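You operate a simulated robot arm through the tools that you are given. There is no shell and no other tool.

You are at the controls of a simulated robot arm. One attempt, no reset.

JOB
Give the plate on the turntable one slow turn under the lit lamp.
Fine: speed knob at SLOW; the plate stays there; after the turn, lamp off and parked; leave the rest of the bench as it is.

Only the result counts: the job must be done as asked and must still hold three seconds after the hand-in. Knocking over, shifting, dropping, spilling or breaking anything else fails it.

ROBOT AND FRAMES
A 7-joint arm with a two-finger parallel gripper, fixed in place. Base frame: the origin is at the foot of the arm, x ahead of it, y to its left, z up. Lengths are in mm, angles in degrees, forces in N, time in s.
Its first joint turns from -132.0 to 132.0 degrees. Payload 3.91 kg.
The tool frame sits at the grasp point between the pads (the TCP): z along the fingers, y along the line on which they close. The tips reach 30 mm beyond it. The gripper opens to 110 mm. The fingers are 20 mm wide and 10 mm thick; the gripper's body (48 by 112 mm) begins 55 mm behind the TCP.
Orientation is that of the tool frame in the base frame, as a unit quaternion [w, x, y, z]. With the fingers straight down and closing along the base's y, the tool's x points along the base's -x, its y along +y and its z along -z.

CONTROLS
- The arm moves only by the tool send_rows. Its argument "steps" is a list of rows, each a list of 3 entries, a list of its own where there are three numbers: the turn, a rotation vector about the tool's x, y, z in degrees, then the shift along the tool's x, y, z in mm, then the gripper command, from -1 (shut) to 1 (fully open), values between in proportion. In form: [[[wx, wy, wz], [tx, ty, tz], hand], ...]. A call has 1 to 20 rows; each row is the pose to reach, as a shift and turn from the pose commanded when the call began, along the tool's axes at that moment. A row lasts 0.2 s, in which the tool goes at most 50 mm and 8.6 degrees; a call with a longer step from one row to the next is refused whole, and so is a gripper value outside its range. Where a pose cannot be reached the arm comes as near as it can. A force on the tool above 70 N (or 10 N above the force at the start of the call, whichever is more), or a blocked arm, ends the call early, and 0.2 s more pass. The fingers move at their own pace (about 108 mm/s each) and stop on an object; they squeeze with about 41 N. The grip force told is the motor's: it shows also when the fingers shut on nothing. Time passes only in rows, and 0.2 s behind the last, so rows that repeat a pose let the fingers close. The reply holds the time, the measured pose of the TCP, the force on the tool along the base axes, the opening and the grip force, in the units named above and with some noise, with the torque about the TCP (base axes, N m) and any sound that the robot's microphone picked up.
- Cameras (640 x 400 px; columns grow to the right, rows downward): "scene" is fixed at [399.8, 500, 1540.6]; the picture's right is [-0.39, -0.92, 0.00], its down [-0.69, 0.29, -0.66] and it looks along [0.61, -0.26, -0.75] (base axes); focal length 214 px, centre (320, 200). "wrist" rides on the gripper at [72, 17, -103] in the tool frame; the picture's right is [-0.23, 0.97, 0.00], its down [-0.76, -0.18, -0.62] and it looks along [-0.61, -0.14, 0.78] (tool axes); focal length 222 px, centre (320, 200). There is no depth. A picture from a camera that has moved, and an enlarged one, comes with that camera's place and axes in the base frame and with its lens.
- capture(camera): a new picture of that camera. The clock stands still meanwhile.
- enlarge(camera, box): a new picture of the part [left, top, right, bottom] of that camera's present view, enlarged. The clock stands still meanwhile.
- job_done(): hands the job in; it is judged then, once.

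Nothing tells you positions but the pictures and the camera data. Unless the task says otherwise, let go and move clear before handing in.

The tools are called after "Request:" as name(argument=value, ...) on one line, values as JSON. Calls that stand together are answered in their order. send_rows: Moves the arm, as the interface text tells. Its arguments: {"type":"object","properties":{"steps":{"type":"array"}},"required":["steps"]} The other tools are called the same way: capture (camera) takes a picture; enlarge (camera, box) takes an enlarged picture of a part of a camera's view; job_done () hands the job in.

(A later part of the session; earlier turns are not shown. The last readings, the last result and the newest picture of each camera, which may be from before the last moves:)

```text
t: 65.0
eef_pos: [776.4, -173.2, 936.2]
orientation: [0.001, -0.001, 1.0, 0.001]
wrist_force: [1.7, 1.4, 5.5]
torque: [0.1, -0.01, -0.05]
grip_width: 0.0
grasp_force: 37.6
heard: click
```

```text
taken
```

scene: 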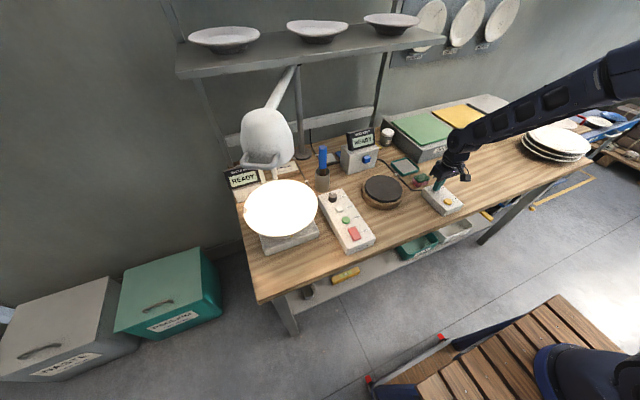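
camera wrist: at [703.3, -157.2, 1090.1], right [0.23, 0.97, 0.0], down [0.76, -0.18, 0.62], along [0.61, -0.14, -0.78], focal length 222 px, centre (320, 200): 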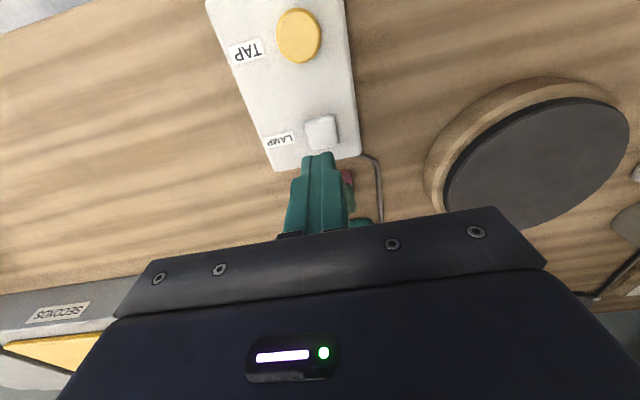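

There was a click and the lamp is lit over the plate. I'll lift off and move to view the RUN and ON controls.

Request:
send_rows(steps=[[[0, 0, 0], [0, 0, -10], -1], [[0, 0, 0], [0, 0, -40], -1], [[0, 0, 0], [0, 0, -80], -1], [[0, 0, 0], [10, 30, -110], -1], [[0, 0, 0], [20, 70, -130], -1], [[0, 0, 0], [35, 110, -145], -1], [[0, 0, 0], [50, 155, -150], -1], [[0, 0, 0], [60, 200, -150], -1], [[0, 0, 0], [60, 245, -150], -1], [[0, 0, 0], [60, 290, -150], -1], [[0, 0, 0], [60, 335, -150], -1], [[0, 0, 0], [60, 375, -150], -1], [[0, 0, 0], [60, 410, -150], -1], [[0, 0, 0], [60, 410, -150], -1]])

Request:
capture(camera="wrist")

Request:
capture(camera="scene")

```text
t: 68.0
eef_pos: [716.7, 235.7, 1084.9]
orientation: [0.001, -0.001, 1.0, -0.001]
wrist_force: [0.0, 0.4, 0.4]
torque: [0.01, 0.02, 0.01]
grip_width: 0.1
grasp_force: 38.1
```

```text
taken
camera wrist: at [644.4, 253.2, 1187.0], right [0.23, 0.97, 0.0], down [0.76, -0.18, 0.62], along [0.61, -0.14, -0.78], focal length 222 px, centre (320, 200)
```

wrist: 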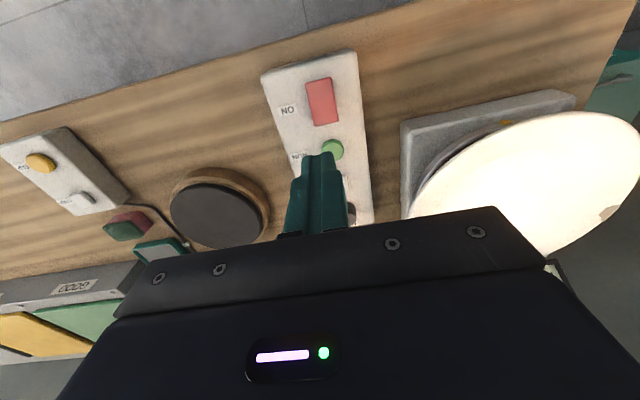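

```text
taken
```

scene: 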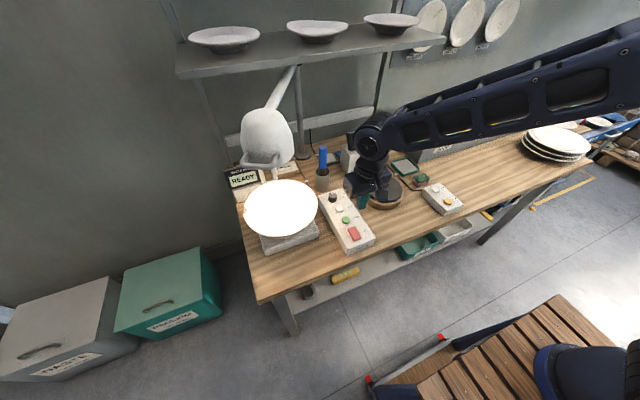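

Request:
enlarge(camera="wrist", box=[250, 40, 390, 170])

Request:
enlarge(camera="scene", box=[325, 205, 385, 255])

Request:
enlarge(camera="scene", box=[220, 90, 330, 260])

```text
3.08 times, centred on (320, 105) of wrist
camera zoom: at [644.4, 253.2, 1187.0], right [0.23, 0.97, 0.0], down [0.76, -0.18, 0.62], along [0.61, -0.14, -0.78], focal length 684 px, centre (320, 492)
```

zoom: 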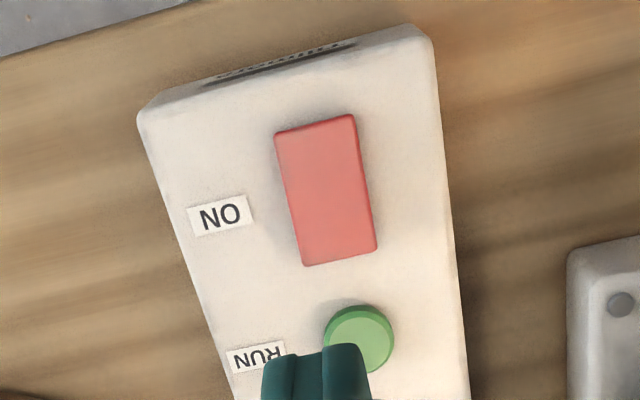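

```text
8.00 times, centred on (355, 230) of scene
camera zoom: at [399.8, 500.0, 1540.6], right [-0.39, -0.92, 0.0], down [-0.69, 0.29, -0.66], along [0.61, -0.26, -0.75], focal length 1716 px, centre (40, -40)
```

zoom: 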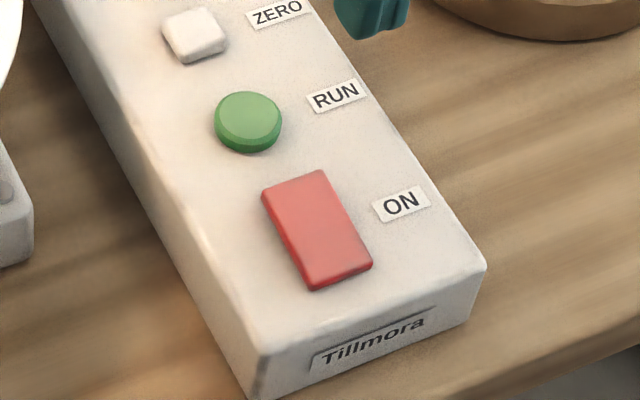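

```text
2.35 times, centred on (275, 175) of scene
camera zoom: at [399.8, 500.0, 1540.6], right [-0.39, -0.92, 0.0], down [-0.69, 0.29, -0.66], along [0.61, -0.26, -0.75], focal length 505 px, centre (426, 259)
```

zoom: 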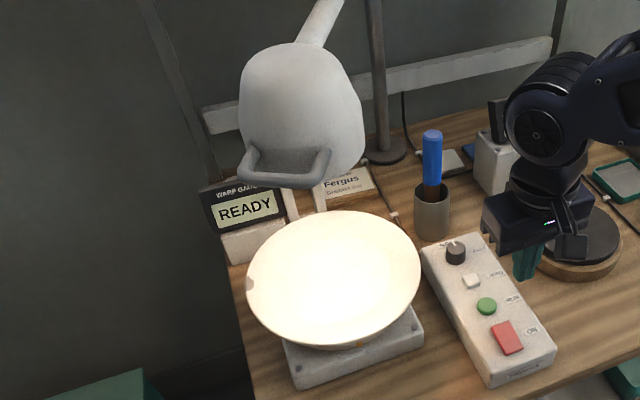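

The lamp stays lit. I'll approach the RUN button at about (779, 239).

Request:
send_rows(steps=[[[0, 0, 0], [-20, 1, 25], -1], [[0, 0, 0], [-45, 2, 50], -1], [[0, 0, 0], [-62, 3.5, 80], -1], [[0, 0, 0], [-62, 3.5, 105], -1], [[0, 0, 0], [-62, 3.5, 122], -1], [[0, 0, 0], [-62, 3.5, 122], -1]])

Request:
enlarge(camera="wrist", box=[240, 80, 400, 200])

Request:
enlarge(camera="scene", box=[310, 170, 400, 260])

```text
t: 69.4
eef_pos: [776.2, 239.9, 965.3]
orientation: [0.0, -0.002, 1.0, 0.0]
wrist_force: [-0.2, -0.4, -0.1]
torque: [0.0, -0.02, 0.03]
grip_width: 0.0
grasp_force: 37.7
```

```text
3.33 times, centred on (320, 140) of wrist
camera zoom: at [704.3, 258.1, 1067.1], right [0.23, 0.97, 0.0], down [0.76, -0.18, 0.62], along [0.61, -0.14, -0.78], focal length 740 px, centre (320, 400)
```

zoom: 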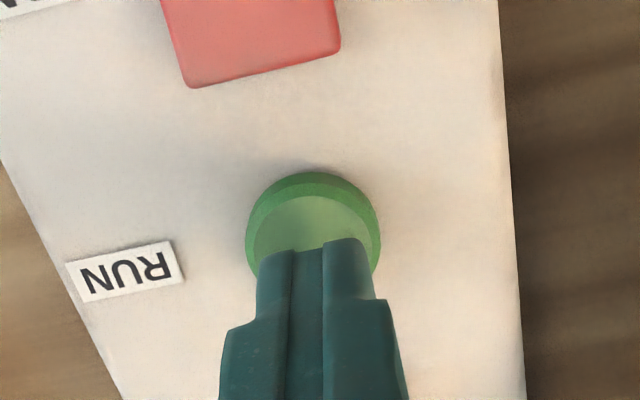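

```text
4.44 times, centred on (355, 215) of scene
camera zoom: at [399.8, 500.0, 1540.6], right [-0.39, -0.92, 0.0], down [-0.69, 0.29, -0.66], along [0.61, -0.26, -0.75], focal length 953 px, centre (164, 133)
```

zoom: 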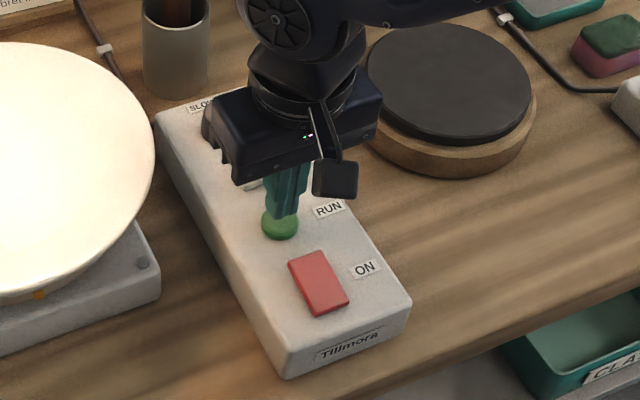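

Request:
send_rows(steps=[[[0, 0, 0], [0, 0, 5], -1], [[0, 0, 0], [0, 0, 9], -1], [[0, 0, 0], [0, 0, 13], -1], [[0, 0, 0], [0, 0, 16], -1]])

```text
t: 70.4
eef_pos: [776.0, 238.6, 947.5]
orientation: [0.0, 0.0, 1.0, 0.0]
wrist_force: [1.3, 0.9, 2.6]
torque: [-0.01, -0.01, -0.01]
grip_width: 0.0
grasp_force: 37.8
heard: click
```

Click heard on RUN. I'll check whether the plate turns before lifting further.

Request:
send_rows(steps=[[[0, 0, 0], [0, 0, -8], -1], [[0, 0, 0], [0, 0, -20], -1]])

Request:
enlarge(camera="scene", box=[220, 150, 400, 270])

```text
t: 71.0
eef_pos: [776.2, 241.5, 967.2]
orientation: [0.001, 0.0, 1.0, 0.0]
wrist_force: [1.1, 0.4, -0.8]
torque: [0.02, 0.04, -0.06]
grip_width: 0.0
grasp_force: 37.6
```

```text
3.33 times, centred on (310, 210) of scene
camera zoom: at [399.8, 500.0, 1540.6], right [-0.39, -0.92, 0.0], down [-0.69, 0.29, -0.66], along [0.61, -0.26, -0.75], focal length 715 px, centre (353, 167)
```

zoom: 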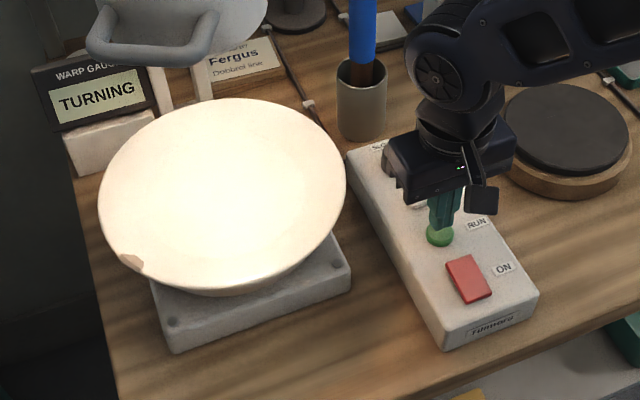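

The gauge reads TURNING and the plate is rotating. I'll hold here and check in short intervals.

Request:
send_rows(steps=[[[0, 0, 0], [0, 0, 0], -1], [[0, 0, 0], [0, 0, 0], -1], [[0, 0, 0], [0, 0, 0], -1]])

Request:
enlarge(camera="scene", box=[220, 150, 340, 270])

```text
t: 71.8
eef_pos: [777.5, 239.6, 966.7]
orientation: [0.001, 0.0, 1.0, 0.0]
wrist_force: [-0.2, -0.7, -0.8]
torque: [-0.02, 0.03, -0.05]
grip_width: 0.0
grasp_force: 38.3
```

```text
3.33 times, centred on (280, 210) of scene
camera zoom: at [399.8, 500.0, 1540.6], right [-0.39, -0.92, 0.0], down [-0.69, 0.29, -0.66], along [0.61, -0.26, -0.75], focal length 715 px, centre (453, 167)
```

zoom: 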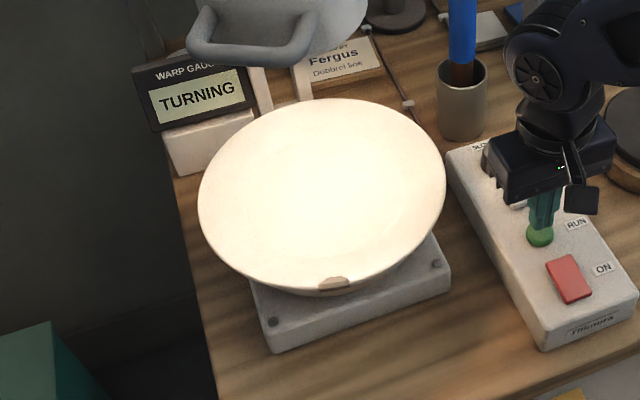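

Request:
send_rows(steps=[[[0, 0, 0], [0, 0, 0], -1], [[0, 0, 0], [0, 0, 0], -1], [[0, 0, 0], [0, 0, 0], -1], [[0, 0, 0], [0, 0, 0], -1], [[0, 0, 0], [0, 0, 0], -1], [[0, 0, 0], [0, 0, 0], -1], [[0, 0, 0], [0, 0, 0], -1], [[0, 0, 0], [0, 0, 0], -1]])

Request:
enlarge(camera="scene", box=[220, 150, 340, 270])

```text
t: 73.6
eef_pos: [777.2, 240.4, 966.5]
orientation: [0.0, 0.0, 1.0, 0.001]
wrist_force: [-0.3, -0.1, 0.5]
torque: [-0.03, 0.04, 0.02]
grip_width: 0.1
grasp_force: 37.4
```

```text
3.33 times, centred on (280, 210) of scene
camera zoom: at [399.8, 500.0, 1540.6], right [-0.39, -0.92, 0.0], down [-0.69, 0.29, -0.66], along [0.61, -0.26, -0.75], focal length 715 px, centre (453, 167)
```

zoom: 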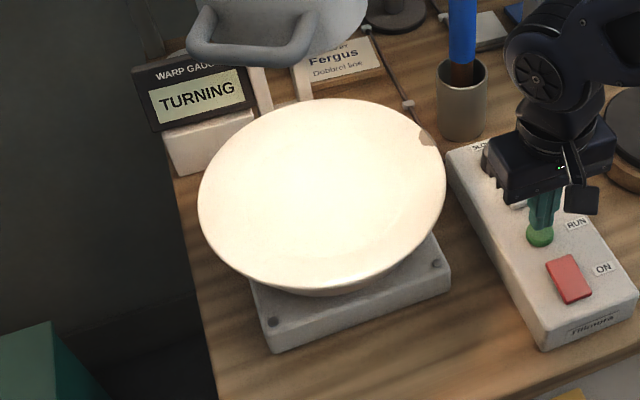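

Request:
send_rows(steps=[[[0, 0, 0], [0, 0, 0], -1], [[0, 0, 0], [0, 0, 0], -1], [[0, 0, 0], [0, 0, 0], -1], [[0, 0, 0], [0, 0, 0], -1], [[0, 0, 0], [0, 0, 0], -1], [[0, 0, 0], [0, 0, 0], -1], [[0, 0, 0], [0, 0, 0], -1], [[0, 0, 0], [0, 0, 0], -1], [[0, 0, 0], [0, 0, 0], -1], [[0, 0, 0], [0, 0, 0], -1]])

Request:
enlarge(camera="scene", box=[220, 150, 340, 270])

```text
t: 75.8
eef_pos: [775.4, 241.2, 967.0]
orientation: [0.001, 0.0, 1.0, 0.0]
wrist_force: [-0.2, 0.1, 0.1]
torque: [0.01, 0.01, 0.0]
grip_width: 0.0
grasp_force: 37.4
```

```text
3.33 times, centred on (280, 210) of scene
camera zoom: at [399.8, 500.0, 1540.6], right [-0.39, -0.92, 0.0], down [-0.69, 0.29, -0.66], along [0.61, -0.26, -0.75], focal length 715 px, centre (453, 167)
```

zoom: 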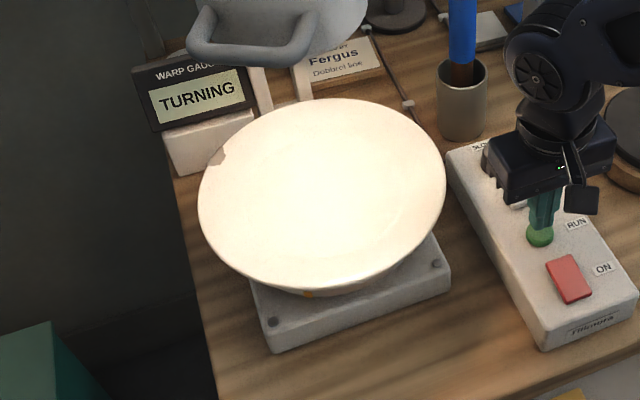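

Request:
send_rows(steps=[[[0, 0, 0], [0, 0, 0], -1], [[0, 0, 0], [0, 0, 0], -1]])

Request:
enlarge(camera="scene", box=[220, 150, 340, 270])

```text
t: 76.4
eef_pos: [776.2, 241.6, 966.7]
orientation: [0.001, 0.0, 1.0, 0.001]
wrist_force: [-0.1, -0.4, 0.0]
torque: [0.02, 0.0, 0.0]
grip_width: 0.0
grasp_force: 37.6
```

```text
3.33 times, centred on (280, 210) of scene
camera zoom: at [399.8, 500.0, 1540.6], right [-0.39, -0.92, 0.0], down [-0.69, 0.29, -0.66], along [0.61, -0.26, -0.75], focal length 715 px, centre (453, 167)
```

zoom: 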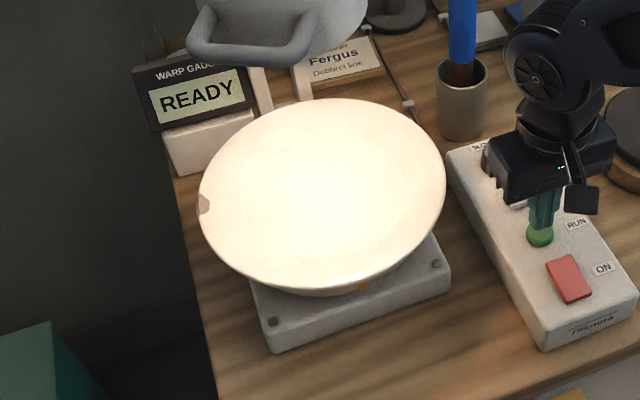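

The turntable stopped by itself after exactly one turn and shows READY. Next I'll switch the lamp off at the LAMP button.

Request:
send_rows(steps=[[[0, 0, 0], [0, 0, -40], -1], [[0, 0, 0], [5, 0, -85], -1], [[0, 0, 0], [10, -25, -120], -1], [[0, 0, 0], [10, -70, -130], -1], [[0, 0, 0], [10, -115, -130], -1], [[0, 0, 0], [10, -160, -130], -1], [[0, 0, 0], [10, -205, -130], -1], [[0, 0, 0], [10, -250, -130], -1], [[0, 0, 0], [10, -295, -130], -1], [[0, 0, 0], [10, -340, -130], -1], [[0, 0, 0], [5, -380, -115], -1], [[0, 0, 0], [0, -413, -90], -1], [[0, 0, 0], [-0.5, -413.6, -50], -1], [[0, 0, 0], [-0.5, -413.6, -10], -1], [[0, 0, 0], [-0.5, -413.6, 15], -1], [[0, 0, 0], [-0.5, -413.6, 15], -1]])

Request:
enlarge(camera="wrist", box=[240, 80, 400, 200])

Request:
enlarge(camera="scene", box=[410, 160, 480, 215])

```text
t: 79.8
eef_pos: [781.6, -173.6, 954.2]
orientation: [0.001, -0.002, 1.0, 0.0]
wrist_force: [0.8, 1.0, 0.3]
torque: [0.0, 0.01, 0.02]
grip_width: 0.1
grasp_force: 37.3
```

```text
3.33 times, centred on (320, 140) of wrist
camera zoom: at [708.5, -156.2, 1056.4], right [0.23, 0.97, 0.0], down [0.76, -0.18, 0.62], along [0.61, -0.14, -0.78], focal length 740 px, centre (320, 400)
```

zoom: 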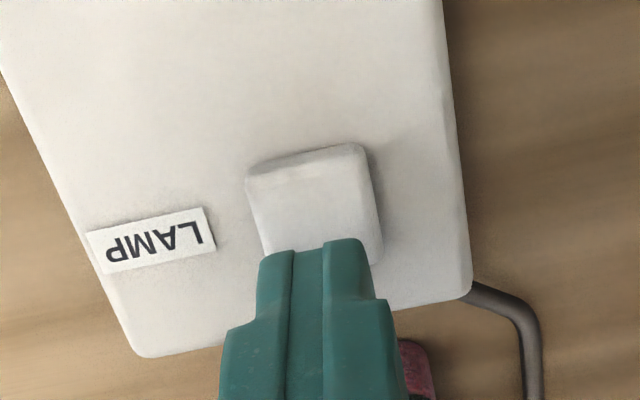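

```text
7.27 times, centred on (445, 188) of scene
camera zoom: at [399.8, 500.0, 1540.6], right [-0.39, -0.92, 0.0], down [-0.69, 0.29, -0.66], along [0.61, -0.26, -0.75], focal length 1560 px, centre (-589, 291)
```

zoom: 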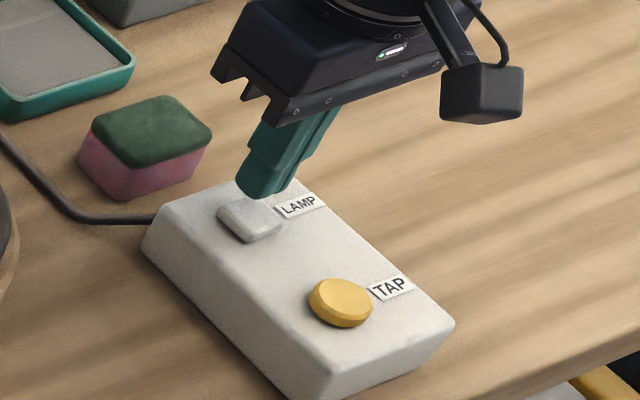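

Request:
send_rows(steps=[[[0, 0, 0], [4.5, 0, 0], -1], [[0, 0, 0], [4.5, 0, 6], -1], [[0, 0, 0], [4.5, 0, 11], -1], [[0, 0, 0], [4.5, 0, 15], -1], [[0, 0, 0], [4.5, 0, 18], -1]])

Request:
capture(camera="scene")

```text
t: 81.0
eef_pos: [774.9, -172.6, 934.2]
orientation: [0.002, 0.0, 1.0, -0.001]
wrist_force: [3.4, 1.0, 9.3]
torque: [0.0, -0.06, 0.0]
grip_width: 0.2
grasp_force: 38.1
heard: click
```

```text
taken
```

scene: 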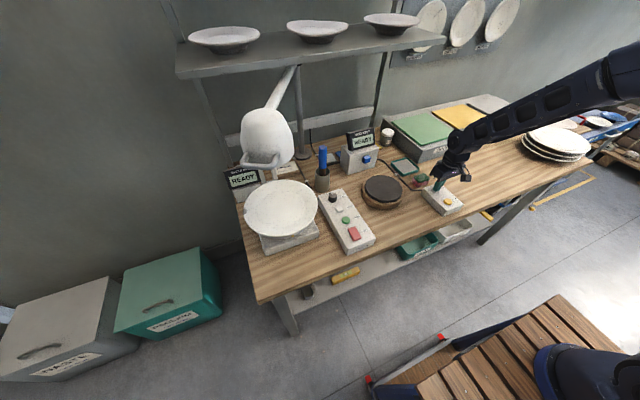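

The lamp is off. I'll lift away and go back to the lamp handle to park it.

Request:
send_rows(steps=[[[0, 0, 0], [0, 0, -15], -1], [[0, 0, 0], [0, 0, -50], -1], [[0, 0, 0], [15, 0, -95], -1], [[0, 0, 0], [30, 0, -140], -1], [[0, 0, 0], [45, 0, -185], -1], [[0, 0, 0], [60, 0, -228], -1], [[0, 0, 0], [72, 0, -265], -1], [[0, 0, 0], [72, 0, -265], -1]])

Request:
enlarge(camera="scene", box=[380, 150, 490, 230])

```text
t: 82.8
eef_pos: [699.8, -171.5, 1199.9]
orientation: [0.001, -0.001, 1.0, 0.001]
wrist_force: [0.5, -0.2, 0.3]
torque: [0.03, 0.01, 0.01]
grip_width: 0.1
grasp_force: 37.3
```

```text
5.00 times, centred on (435, 190) of scene
camera zoom: at [399.8, 500.0, 1540.6], right [-0.39, -0.92, 0.0], down [-0.69, 0.29, -0.66], along [0.61, -0.26, -0.75], focal length 1072 px, centre (-255, 250)
```

zoom: 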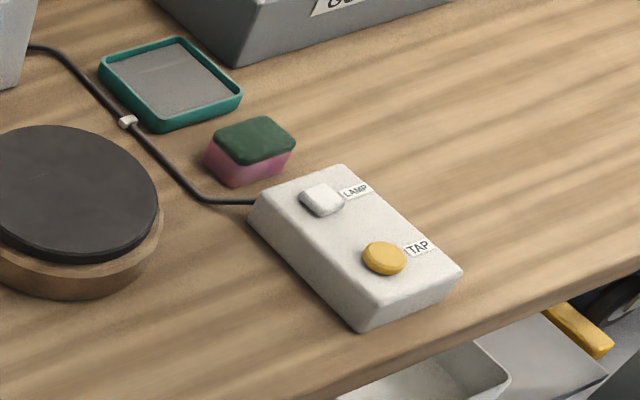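

Request:
send_rows(steps=[[[0.08, -0.28, 1.65], [-3, 38, -15], -1], [[0.16, -0.56, 3.3], [-6, 78, -30], -1], [[0.25, -0.84, 4.96], [-9, 118, -45], -1], [[0.33, -1.12, 6.6], [-12, 159, -60], -1], [[0.41, -1.4, 8.26], [-14, 199, -75], -1], [[0.5, -1.68, 9.9], [-17, 240, -90], -1], [[0.58, -1.96, 11.6], [-20, 280, -105], -1], [[0.66, -2.24, 13.2], [-23, 320, -120], -1], [[0.74, -2.5, 14.9], [-26, 361, -132], -1], [[0.82, -2.8, 16.5], [-29, 401, -142], -1], [[0.9, -3.1, 18.2], [-32, 441, -150], -1], [[1, -3.36, 19.8], [-35, 482, -156], -1], [[1.07, -3.64, 21.5], [-37, 522, -160], -1], [[1.15, -3.9, 23.1], [-40, 562, -162], -1], [[1.24, -4.2, 24.8], [-43, 603, -162], -1], [[1.3, -4.5, 26.4], [-46, 643, -162], -1], [[1.4, -4.75, 28.1], [-49, 682.5, -162], -1], [[1.4, -4.75, 28.1], [-49, 682.5, -162], -1]])

Request:
capture(camera="wrist")

Request:
enlarge(camera="wrist", box=[240, 80, 440, 220])

```text
t: 86.6
eef_pos: [750.5, 509.3, 1363.0]
orientation: [0.042, 0.243, 0.969, -0.012]
wrist_force: [-0.1, -0.2, -0.9]
torque: [0.04, 0.0, 0.03]
grip_width: 0.0
grasp_force: 37.5
```

```text
taken
camera wrist: at [686.1, 563.1, 1459.3], right [0.66, 0.75, 0.02], down [0.54, -0.49, 0.69], along [0.53, -0.44, -0.73], focal length 222 px, centre (320, 200)
```

wrist: 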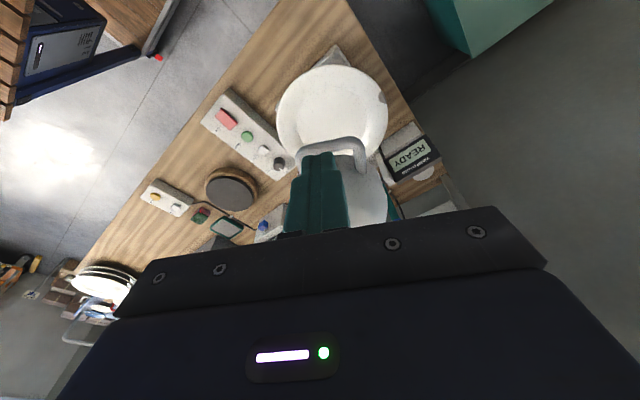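

```text
2.86 times, centred on (340, 150) of wrist
camera zoom: at [686.1, 563.1, 1459.3], right [0.66, 0.75, 0.02], down [0.54, -0.49, 0.69], along [0.53, -0.44, -0.73], focal length 635 px, centre (263, 343)
```

zoom: 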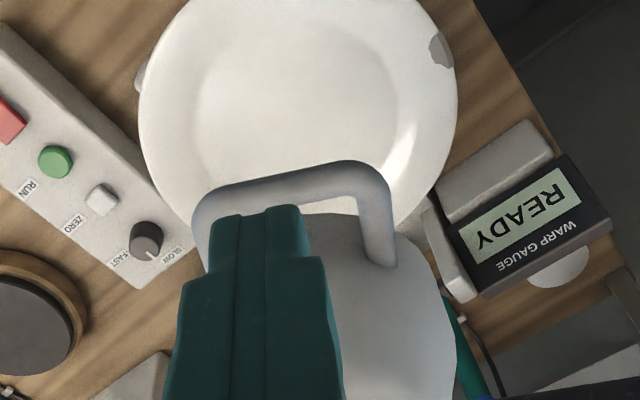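

The lamp is where I left it. I'll go back to just above the loop and check alignment before inserting.

Request:
send_rows(steps=[[[0, 0, 0], [-30, 0, 10], -1], [[0, 0, 0], [-50, 0, 30], -1], [[0, 0, 0], [-58, 0.3, 50], -1], [[0, 0, 0], [-59, 0.4, 70], -1], [[0, 0, 0], [-59, 0.4, 82], -1], [[0, 0, 0], [-59, 0.4, 82], -1]])

Request:
enlarge(camera="wrist", box=[220, 60, 420, 200])

Request:
enlarge(camera="scene", box=[200, 90, 320, 190])

```text
t: 88.0
eef_pos: [807.6, 478.8, 1283.9]
orientation: [0.042, 0.243, 0.969, -0.013]
wrist_force: [0.0, -0.3, 0.2]
torque: [-0.01, 0.01, -0.02]
grip_width: 0.0
grasp_force: 37.8
```

```text
2.86 times, centred on (320, 130) of wrist
camera zoom: at [744.2, 532.5, 1380.0], right [0.66, 0.75, 0.02], down [0.54, -0.49, 0.69], along [0.53, -0.44, -0.73], focal length 635 px, centre (320, 400)
```

zoom: 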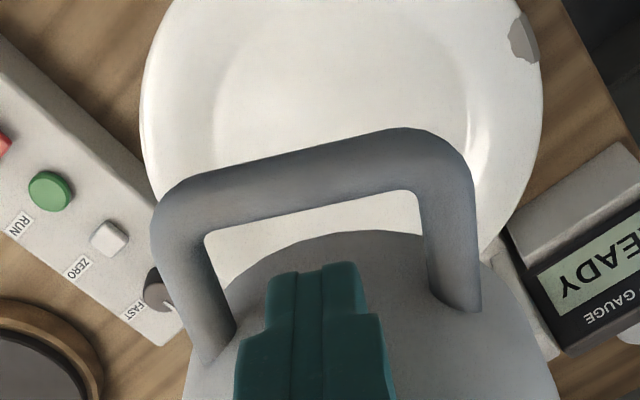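

```text
4.00 times, centred on (260, 140) of scene
camera zoom: at [399.8, 500.0, 1540.6], right [-0.39, -0.92, 0.0], down [-0.69, 0.29, -0.66], along [0.61, -0.26, -0.75], focal length 858 px, centre (560, 440)
```

zoom: 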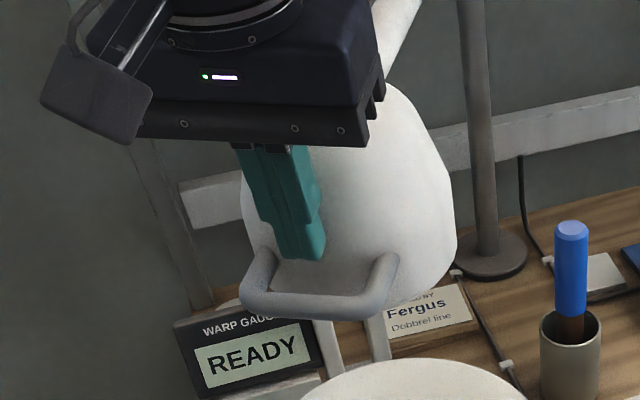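

Request:
send_rows(steps=[[[0, 0, 0], [0, 0, 10], -1], [[0, 0, 0], [0, 0, 20], -1], [[0, 0, 0], [0, 0, 30], -1], [[0, 0, 0], [0, 0, 38], -1], [[0, 0, 0], [0, 0, 45], -1], [[0, 0, 0], [0, 0, 45], -1]])

Request:
enlarge(camera="wrist", box=[220, 100, 420, 240])

```text
t: 89.4
eef_pos: [811.9, 476.1, 1241.2]
orientation: [0.042, 0.243, 0.969, -0.013]
wrist_force: [-0.2, -0.3, 0.4]
torque: [-0.02, 0.06, 0.01]
grip_width: 0.0
grasp_force: 37.8
```

```text
2.86 times, centred on (320, 170) of wrist
camera zoom: at [747.7, 530.6, 1336.6], right [0.66, 0.75, 0.02], down [0.54, -0.49, 0.69], along [0.53, -0.44, -0.73], focal length 635 px, centre (320, 286)
```

zoom: 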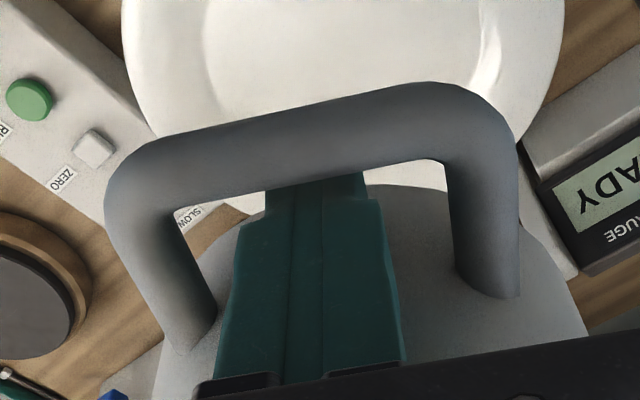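

The fingers are inserted with no load. I'm swinging the lamp back along the same arc, starting with the first 24°.

Request:
send_rows(steps=[[[-0.1, 0, -1.2], [0, -11.1, 0], -1], [[-0.21, 0, -2.39], [-0.2, -22.1, 0.1], -1], [[-0.31, 0, -3.59], [-0.7, -33.1, 0.2], -1], [[-0.42, 0, -4.78], [-1.3, -44.1, 0.3], -1], [[-0.52, 0, -5.98], [-2.3, -55, 0.4], -1], [[-0.63, 0, -7.17], [-3.4, -65.8, 0.6], -1], [[-0.73, 0, -8.37], [-4.8, -76.7, 0.8], -1], [[-0.84, 0, -9.56], [-6.4, -87.4, 1], -1], [[-0.94, 0, -10.76], [-8.2, -98.1, 1.2], -1], [[-1.05, 0, -11.95], [-10.3, -108.8, 1.4], -1], [[-1.15, 0, -13.15], [-12.6, -119.4, 1.7], -1], [[-1.26, 0, -14.3], [-15.1, -130, 1.9], -1], [[-1.37, 0, -15.5], [-17.9, -140.5, 2.2], -1], [[-1.47, 0, -16.7], [-20.9, -151, 2.5], -1], [[-1.58, 0, -17.9], [-24.2, -161.4, 2.9], -1], [[-1.68, 0, -19.1], [-27.6, -171.8, 3.3], -1], [[-1.79, 0, -20.3], [-31.3, -182.2, 3.6], -1], [[-1.89, 0, -21.5], [-35.2, -192.5, 4], -1], [[-2, 0, -22.7], [-39.4, -202.7, 4.5], -1], [[-2.1, 0, -23.9], [-43.8, -212.9, 4.9], -1]])

Request:
enlarge(camera="wrist", box=[220, 100, 420, 240])

Request:
capture(camera="scene")

```text
t: 93.6
eef_pos: [748.1, 265.0, 1239.7]
orientation: [0.042, 0.036, 0.998, -0.003]
wrist_force: [-0.6, 0.0, 0.5]
torque: [-0.06, 0.0, -0.01]
grip_width: 0.1
grasp_force: 38.2
```

```text
2.86 times, centred on (320, 170) of wrist
camera zoom: at [668.5, 289.5, 1336.4], right [0.29, 0.96, 0.02], down [0.69, -0.23, 0.69], along [0.66, -0.19, -0.73], focal length 635 px, centre (320, 286)
```

zoom: 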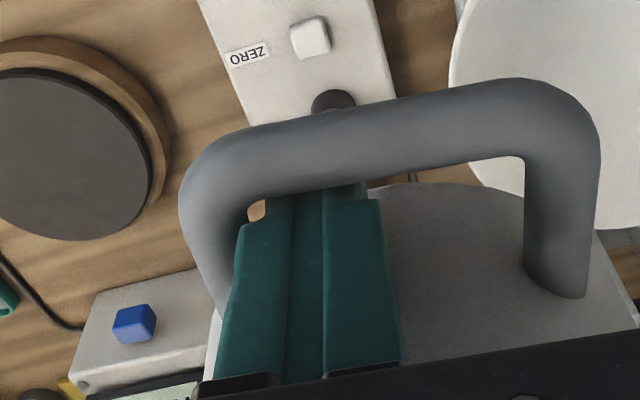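

```text
taken
```

scene: 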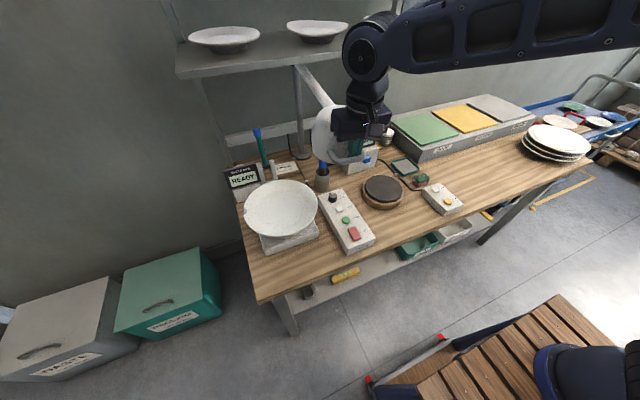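

The lamp follows cleanly. I'll do another 24°.

Request:
send_rows(steps=[[[-0.1, 0, -1.19], [-0.3, -11.1, 0.1], -1], [[-0.2, 0, -2.39], [-0.8, -22.2, 0.1], -1], [[-0.3, 0, -3.58], [-1.5, -33.3, 0.2], -1], [[-0.4, 0, -4.78], [-2.5, -44.3, 0.3], -1], [[-0.5, 0, -5.97], [-3.7, -55.2, 0.5], -1], [[-0.6, 0, -7.16], [-5.1, -66.1, 0.6], -1], [[-0.7, 0, -8.36], [-6.7, -76.9, 0.8], -1], [[-0.8, 0, -9.55], [-8.5, -87.7, 1], -1], [[-0.9, 0, -10.75], [-10.6, -98.4, 1.2], -1], [[-1, 0, -11.94], [-12.9, -109.1, 1.4], -1], [[-1.1, 0, -13.1], [-15.4, -119.7, 1.6], -1], [[-1.2, 0, -14.3], [-18.2, -130.3, 1.9], -1], [[-1.3, 0, -15.5], [-21.1, -140.8, 2.2], -1], [[-1.4, 0, -16.7], [-24.3, -151.3, 2.5], -1], [[-1.5, 0, -17.9], [-27.8, -161.7, 2.8], -1], [[-1.6, 0, -19.1], [-31.4, -172.1, 3.2], -1], [[-1.7, 0, -20.3], [-35.3, -182.4, 3.5], -1], [[-1.8, 0, -21.5], [-39.3, -192.6, 3.9], -1], [[-1.9, 0, -22.7], [-43.7, -202.8, 4.3], -1], [[-2, 0, -23.9], [-48.2, -213, 4.7], -1]])

Request:
enlarge(camera="wrist", box=[220, 100, 420, 240])

Request:
enlarge(camera="scene", box=[260, 30, 480, 170])

```text
t: 97.8
eef_pos: [782.8, 52.0, 1241.3]
orientation: [0.042, -0.173, 0.984, 0.005]
wrist_force: [-26.3, -9.5, -3.9]
torque: [-0.29, 0.82, 0.06]
grip_width: 0.0
grasp_force: 37.8
```

```text
2.86 times, centred on (320, 170) of wrist
camera zoom: at [699.4, 40.7, 1337.7], right [-0.12, 0.99, 0.02], down [0.72, 0.08, 0.69], along [0.68, 0.09, -0.73], focal length 635 px, centre (320, 286)
```

zoom: 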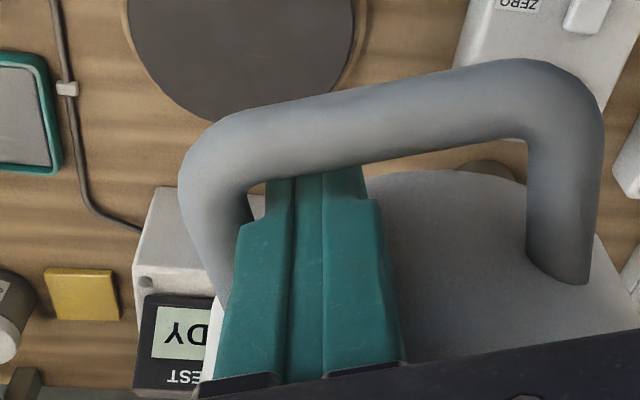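

```text
2.86 times, centred on (370, 100) of scene
camera zoom: at [399.8, 500.0, 1540.6], right [-0.39, -0.92, 0.0], down [-0.69, 0.29, -0.66], along [0.61, -0.26, -0.75], focal length 613 px, centre (177, 486)
```

zoom: 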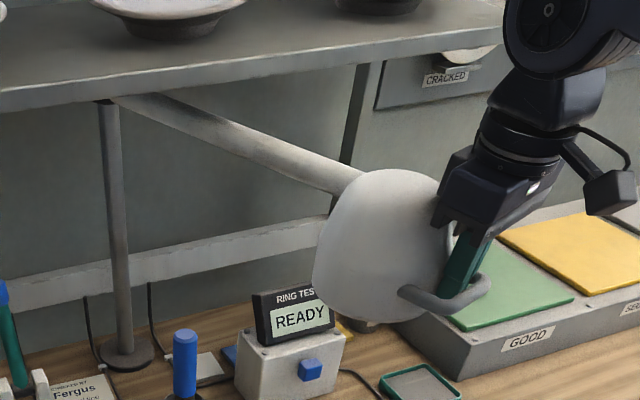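

A slight radial contact appeared, so I'll move to a marginally larger radius. For the next 20° I'll add forward tilt for reach.

Request:
send_rows(steps=[[[0.72, -0.01, -1], [1.0, -9.2, 0.1], -1], [[1.43, -0.04, -1.99], [1.7, -18.3, 0.1], -1], [[2.15, -0.08, -2.99], [1.9, -27.5, 0.2], -1], [[2.86, -0.13, -3.98], [1.9, -36.6, 0.2], -1], [[3.58, -0.2, -4.98], [1.6, -45.8, 0.3], -1], [[4.3, -0.28, -5.98], [0.8, -54.9, 0.5], -1], [[5.01, -0.38, -6.97], [-0.3, -64, 0.7], -1], [[5.73, -0.49, -7.97], [-1.5, -73.1, 0.9], -1], [[6.44, -0.61, -8.96], [-2.9, -82.2, 1.1], -1], [[7.16, -0.75, -9.96], [-4.5, -91.3, 1.3], -1], [[7.88, -0.9, -10.96], [-6.2, -100.3, 1.5], -1], [[8.59, -1.07, -11.95], [-8, -109.2, 1.8], -1], [[9.31, -1.25, -12.95], [-10, -118.2, 2.1], -1], [[10.02, -1.44, -13.94], [-12.2, -127.1, 2.3], -1], [[10.74, -1.65, -14.94], [-14.6, -136, 2.6], -1], [[11.46, -1.87, -15.94], [-17.1, -144.8, 2.9], -1], [[12.17, -2.11, -16.93], [-19.7, -153.6, 3.2], -1], [[12.89, -2.36, -17.93], [-22.5, -162.4, 3.5], -1], [[13.6, -2.62, -18.92], [-25.4, -171.1, 3.9], -1], [[14.3, -2.9, -19.92], [-28.4, -179.8, 4.2], -1]])

Request:
enlarge(camera="wrist", box=[220, 60, 420, 200])

Request:
enlarge(camera="scene", box=[260, 30, 480, 170])

```text
t: 102.0
eef_pos: [870.9, -107.4, 1239.3]
orientation: [0.088, -0.333, 0.931, -0.119]
wrist_force: [-10.6, -8.8, 1.7]
torque: [1.77, -0.44, -0.02]
grip_width: 0.0
grasp_force: 37.3
```

```text
2.86 times, centred on (320, 130) of wrist
camera zoom: at [779.9, -123.8, 1327.1], right [-0.41, 0.88, -0.25], down [0.54, 0.46, 0.71], along [0.74, 0.16, -0.66], focal length 635 px, centre (320, 400)
```

zoom: 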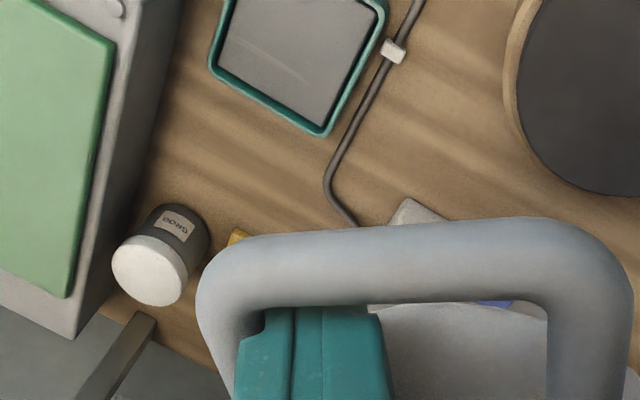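

```text
2.86 times, centred on (370, 100) of scene
camera zoom: at [399.8, 500.0, 1540.6], right [-0.39, -0.92, 0.0], down [-0.69, 0.29, -0.66], along [0.61, -0.26, -0.75], focal length 613 px, centre (177, 486)
```

zoom: 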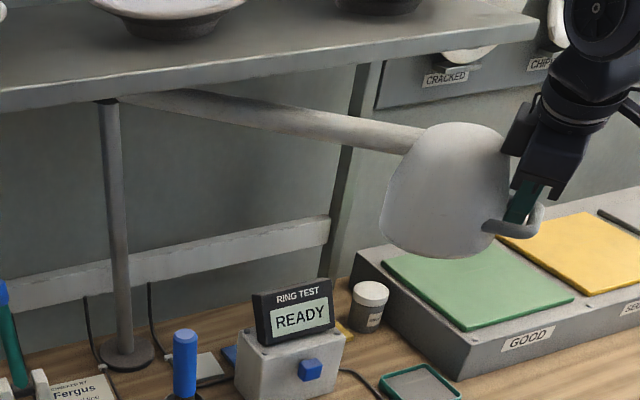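

Request:
send_rows(steps=[[[0.58, -0.23, -0.76], [0, -7, 2.2], -1], [[1.16, -0.47, -1.52], [-0.1, -14.1, 4.4], -1], [[1.75, -0.71, -2.28], [-0.4, -21.1, 6.6], -1], [[2.33, -0.97, -3.04], [-0.7, -28.1, 8.8], -1], [[2.91, -1.23, -3.79], [-1.2, -35.1, 11], -1], [[3.49, -1.5, -4.54], [-1.7, -42.1, 13.2], -1], [[4.07, -1.78, -5.28], [-2.4, -49, 15.4], -1], [[4.66, -2.07, -6.03], [-3.2, -56, 17.6], -1], [[5.24, -2.37, -6.77], [-4, -62.9, 19.8], -1], [[5.82, -2.67, -7.51], [-5, -69.8, 22], -1], [[6.4, -2.99, -8.25], [-6.1, -76.7, 24.2], -1], [[6.98, -3.31, -8.98], [-7.2, -83.6, 26.4], -1], [[7.57, -3.64, -9.71], [-8.5, -90.4, 28.7], -1], [[8.15, -3.98, -10.44], [-9.9, -97.3, 30.9], -1], [[8.73, -4.33, -11.17], [-11.3, -104.1, 33.1], -1], [[9.31, -4.69, -11.89], [-12.9, -111, 35.3], -1], [[9.89, -5.05, -12.6], [-14.6, -117.8, 37.6], -1], [[10.48, -5.43, -13.3], [-16.4, -124.6, 39.8], -1], [[11.06, -5.81, -14.05], [-18.2, -131.3, 42.1], -1], [[11.64, -6.2, -14.76], [-20.2, -138.1, 44.3], -1]])

Request:
enlarge(camera="wrist", box=[220, 60, 420, 200])

Request:
enlarge(camera="scene", box=[380, 40, 460, 110])

Request:
enlarge(camera="scene", box=[260, 30, 460, 170])

```text
t: 106.2
eef_pos: [977.7, -205.1, 1239.9]
orientation: [0.158, -0.446, 0.856, -0.207]
wrist_force: [1.7, 9.1, 54.9]
torque: [8.11, -0.31, 1.92]
grip_width: 0.1
grasp_force: 37.1
```

```text
2.86 times, centred on (320, 130) of wrist
camera zoom: at [879.6, -233.4, 1314.5], right [-0.55, 0.69, -0.46], down [0.26, 0.67, 0.69], along [0.79, 0.26, -0.55], focal length 635 px, centre (320, 400)
```

zoom: 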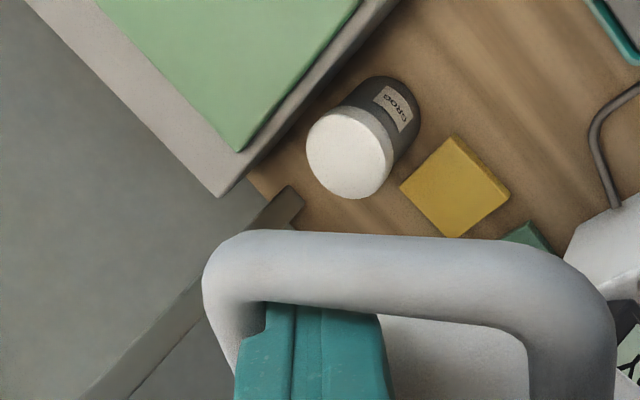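

```text
5.71 times, centred on (420, 75) of scene
camera zoom: at [399.8, 500.0, 1540.6], right [-0.39, -0.92, 0.0], down [-0.69, 0.29, -0.66], along [0.61, -0.26, -0.75], focal length 1226 px, centre (-251, 914)
```

zoom: 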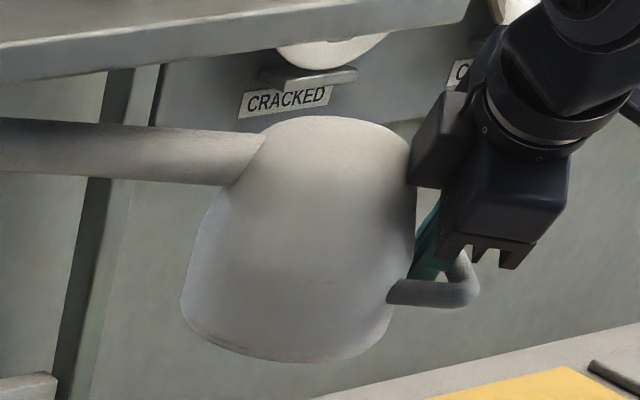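

```text
2.86 times, centred on (360, 100) of scene
camera zoom: at [399.8, 500.0, 1540.6], right [-0.39, -0.92, 0.0], down [-0.69, 0.29, -0.66], along [0.61, -0.26, -0.75], focal length 613 px, centre (206, 486)
```

zoom: 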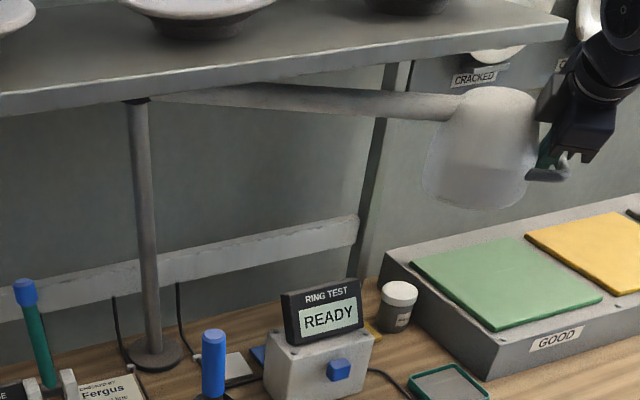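

There's an upward load of 55 N, most likely the gripper body on the lamp dome. I'll back out slightly along the tool axis and recheck.

Request:
send_rows(steps=[[[0, 0, 0], [0, 0, -3], -1], [[0, 0, 0], [0, 0, -5], -1], [[0, 0, 0], [0, 0, -5], -1]])

```text
t: 107.0
eef_pos: [977.6, -204.2, 1240.3]
orientation: [0.155, -0.445, 0.858, -0.205]
wrist_force: [-0.5, 7.2, 23.4]
torque: [4.57, -2.41, 2.36]
grip_width: 0.0
grasp_force: 37.2
```

The torque pattern shows the dome pressing the gripper body while the outer bar holds the fingers. A few more degrees of outward lean should relieve it.

Request:
send_rows(steps=[[[0, -1.5, 0], [0, 0, 0], -1], [[0, -3, 0], [0, 0, 0], -1], [[0, -3, 0], [0, 0, 0], -1]])

```text
t: 107.8
eef_pos: [978.3, -202.8, 1239.1]
orientation: [0.176, -0.451, 0.854, -0.192]
wrist_force: [7.4, 10.9, -4.8]
torque: [0.1, -0.14, -0.14]
grip_width: 0.2
grasp_force: 37.2
```

Request:
send_rows(steps=[[[-0.06, -0.24, -0.43], [0, -4, 2.2], -1], [[-0.13, -0.49, -0.87], [0, -8, 4.5], -1], [[-0.19, -0.73, -1.3], [0, -12, 6.7], -1], [[-0.25, -0.97, -1.73], [0, -16, 9], -1], [[-0.32, -1.22, -2.16], [0, -20, 11.2], -1], [[-0.38, -1.46, -2.6], [-0.1, -24, 13.5], -1], [[-0.45, -1.7, -3.03], [-0.1, -28, 15.7], -1], [[-0.51, -1.95, -3.46], [-0.2, -31.9, 18], -1]])

Request:
enlarge(camera="scene", box=[380, 40, 460, 110])

Request:
enlarge(camera="wrist", box=[220, 60, 420, 200])

```text
t: 109.6
eef_pos: [1008.3, -222.9, 1240.3]
orientation: [0.184, -0.481, 0.837, -0.187]
wrist_force: [5.8, 10.2, 3.8]
torque: [0.03, -0.02, -0.14]
grip_width: 0.0
grasp_force: 37.6
```

```text
5.71 times, centred on (420, 75) of scene
camera zoom: at [399.8, 500.0, 1540.6], right [-0.39, -0.92, 0.0], down [-0.69, 0.29, -0.66], along [0.61, -0.26, -0.75], focal length 1226 px, centre (-251, 914)
```

zoom: 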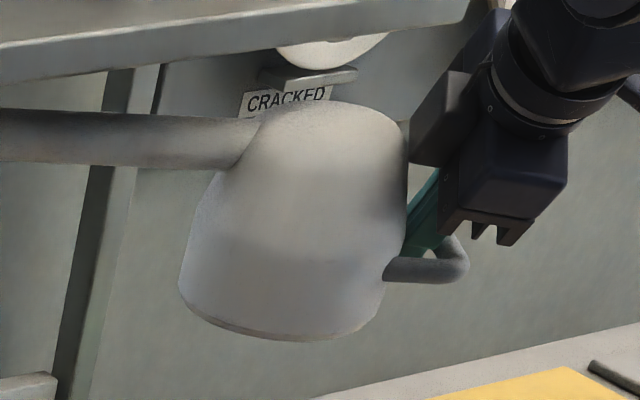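

```text
2.86 times, centred on (320, 130) of wrist
camera zoom: at [911.2, -263.6, 1311.2], right [-0.61, 0.65, -0.45], down [0.18, 0.67, 0.72], along [0.77, 0.36, -0.53], focal length 635 px, centre (320, 400)
```

zoom: 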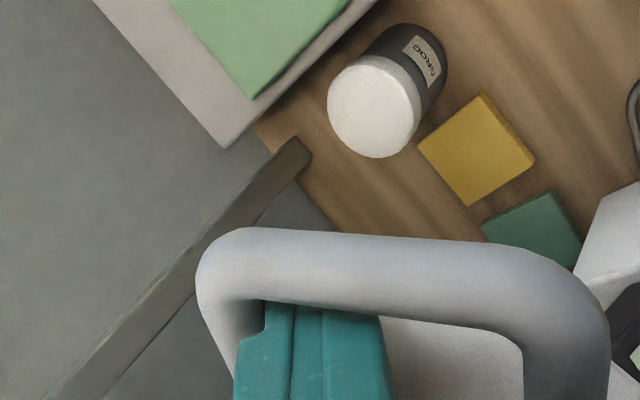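

The lamp is within about 1.2° of its original position, so I'll give it a small final nudge.

Request:
send_rows(steps=[[[-0.05, -0.19, -0.35], [0, -3.2, 1.8], -1], [[-0.1, -0.39, -0.69], [0.1, -6.4, 3.6], -1], [[-0.15, -0.58, -1.04], [0.2, -9.6, 5.4], -1], [[-0.15, -0.58, -1.04], [0.2, -9.6, 5.4], -1]])

Request:
enlarge(camera="scene", box=[380, 40, 460, 110])

```text
t: 110.6
eef_pos: [1018.8, -229.2, 1240.4]
orientation: [0.186, -0.489, 0.832, -0.185]
wrist_force: [-19.2, 17.5, -2.8]
torque: [0.26, 0.3, -0.19]
grip_width: 0.0
grasp_force: 37.7
```

```text
5.71 times, centred on (420, 75) of scene
camera zoom: at [399.8, 500.0, 1540.6], right [-0.39, -0.92, 0.0], down [-0.69, 0.29, -0.66], along [0.61, -0.26, -0.75], focal length 1226 px, centre (-251, 914)
```

zoom: 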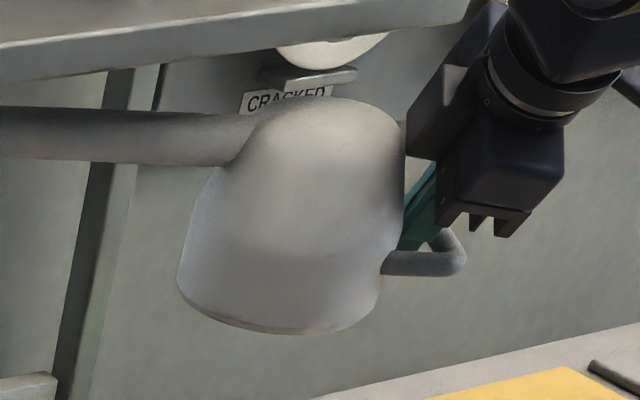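

The lamp matches its original picture, and the force rise suggests the park stop. I'll unload and withdraw the fingers carefully.

Request:
send_rows(steps=[[[0, 0, 0], [0, 4, 0], -1], [[0, 0, 0], [0, 9, 0], -1], [[0, 0, 0], [0, 9, -8], -1], [[0, 0, 0], [0, 9, -16], -1], [[0, 0, 0], [0, 9, -25], -1], [[0, 0, 0], [0, 9, -36], -1], [[0, 0, 0], [0, 9, -50], -1], [[0, 0, 0], [0, 9, -70], -1], [[0, 0, 0], [0, 9, -95], -1], [[0, 0, 0], [0, 9, -95], -1]])

Request:
enlarge(camera="scene", box=[380, 40, 460, 110])

Request:
enlarge(camera="wrist", box=[220, 60, 420, 200])

```text
t: 112.8
eef_pos: [964.7, -214.2, 1318.7]
orientation: [0.186, -0.489, 0.832, -0.185]
wrist_force: [-0.4, 0.0, 0.1]
torque: [0.0, -0.01, 0.01]
grip_width: 0.1
grasp_force: 37.9
```

```text
5.71 times, centred on (420, 75) of scene
camera zoom: at [399.8, 500.0, 1540.6], right [-0.39, -0.92, 0.0], down [-0.69, 0.29, -0.66], along [0.61, -0.26, -0.75], focal length 1226 px, centre (-251, 914)
```

zoom: 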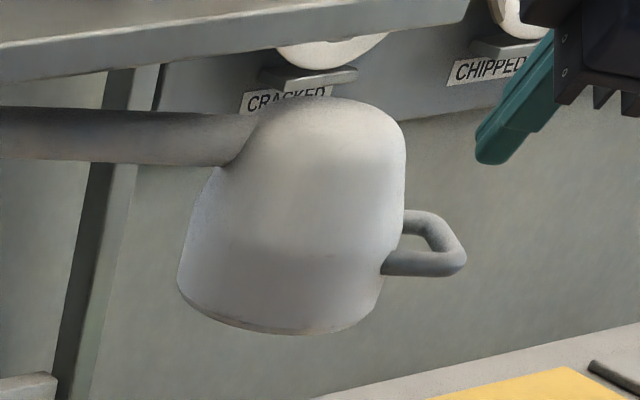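

```text
2.86 times, centred on (320, 130) of wrist
camera zoom: at [868.2, -256.8, 1389.3], right [-0.62, 0.64, -0.45], down [0.17, 0.67, 0.72], along [0.76, 0.37, -0.53], focal length 635 px, centre (320, 400)
```

zoom: 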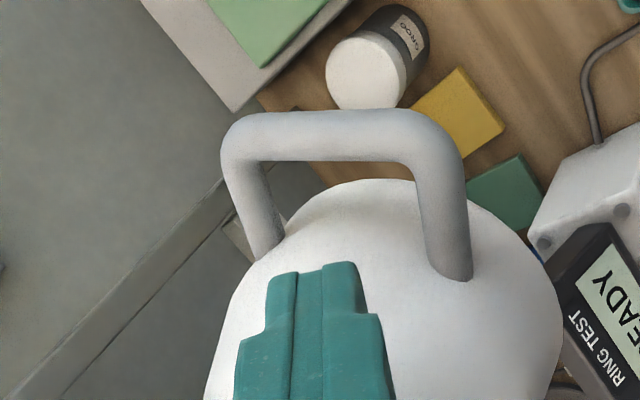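

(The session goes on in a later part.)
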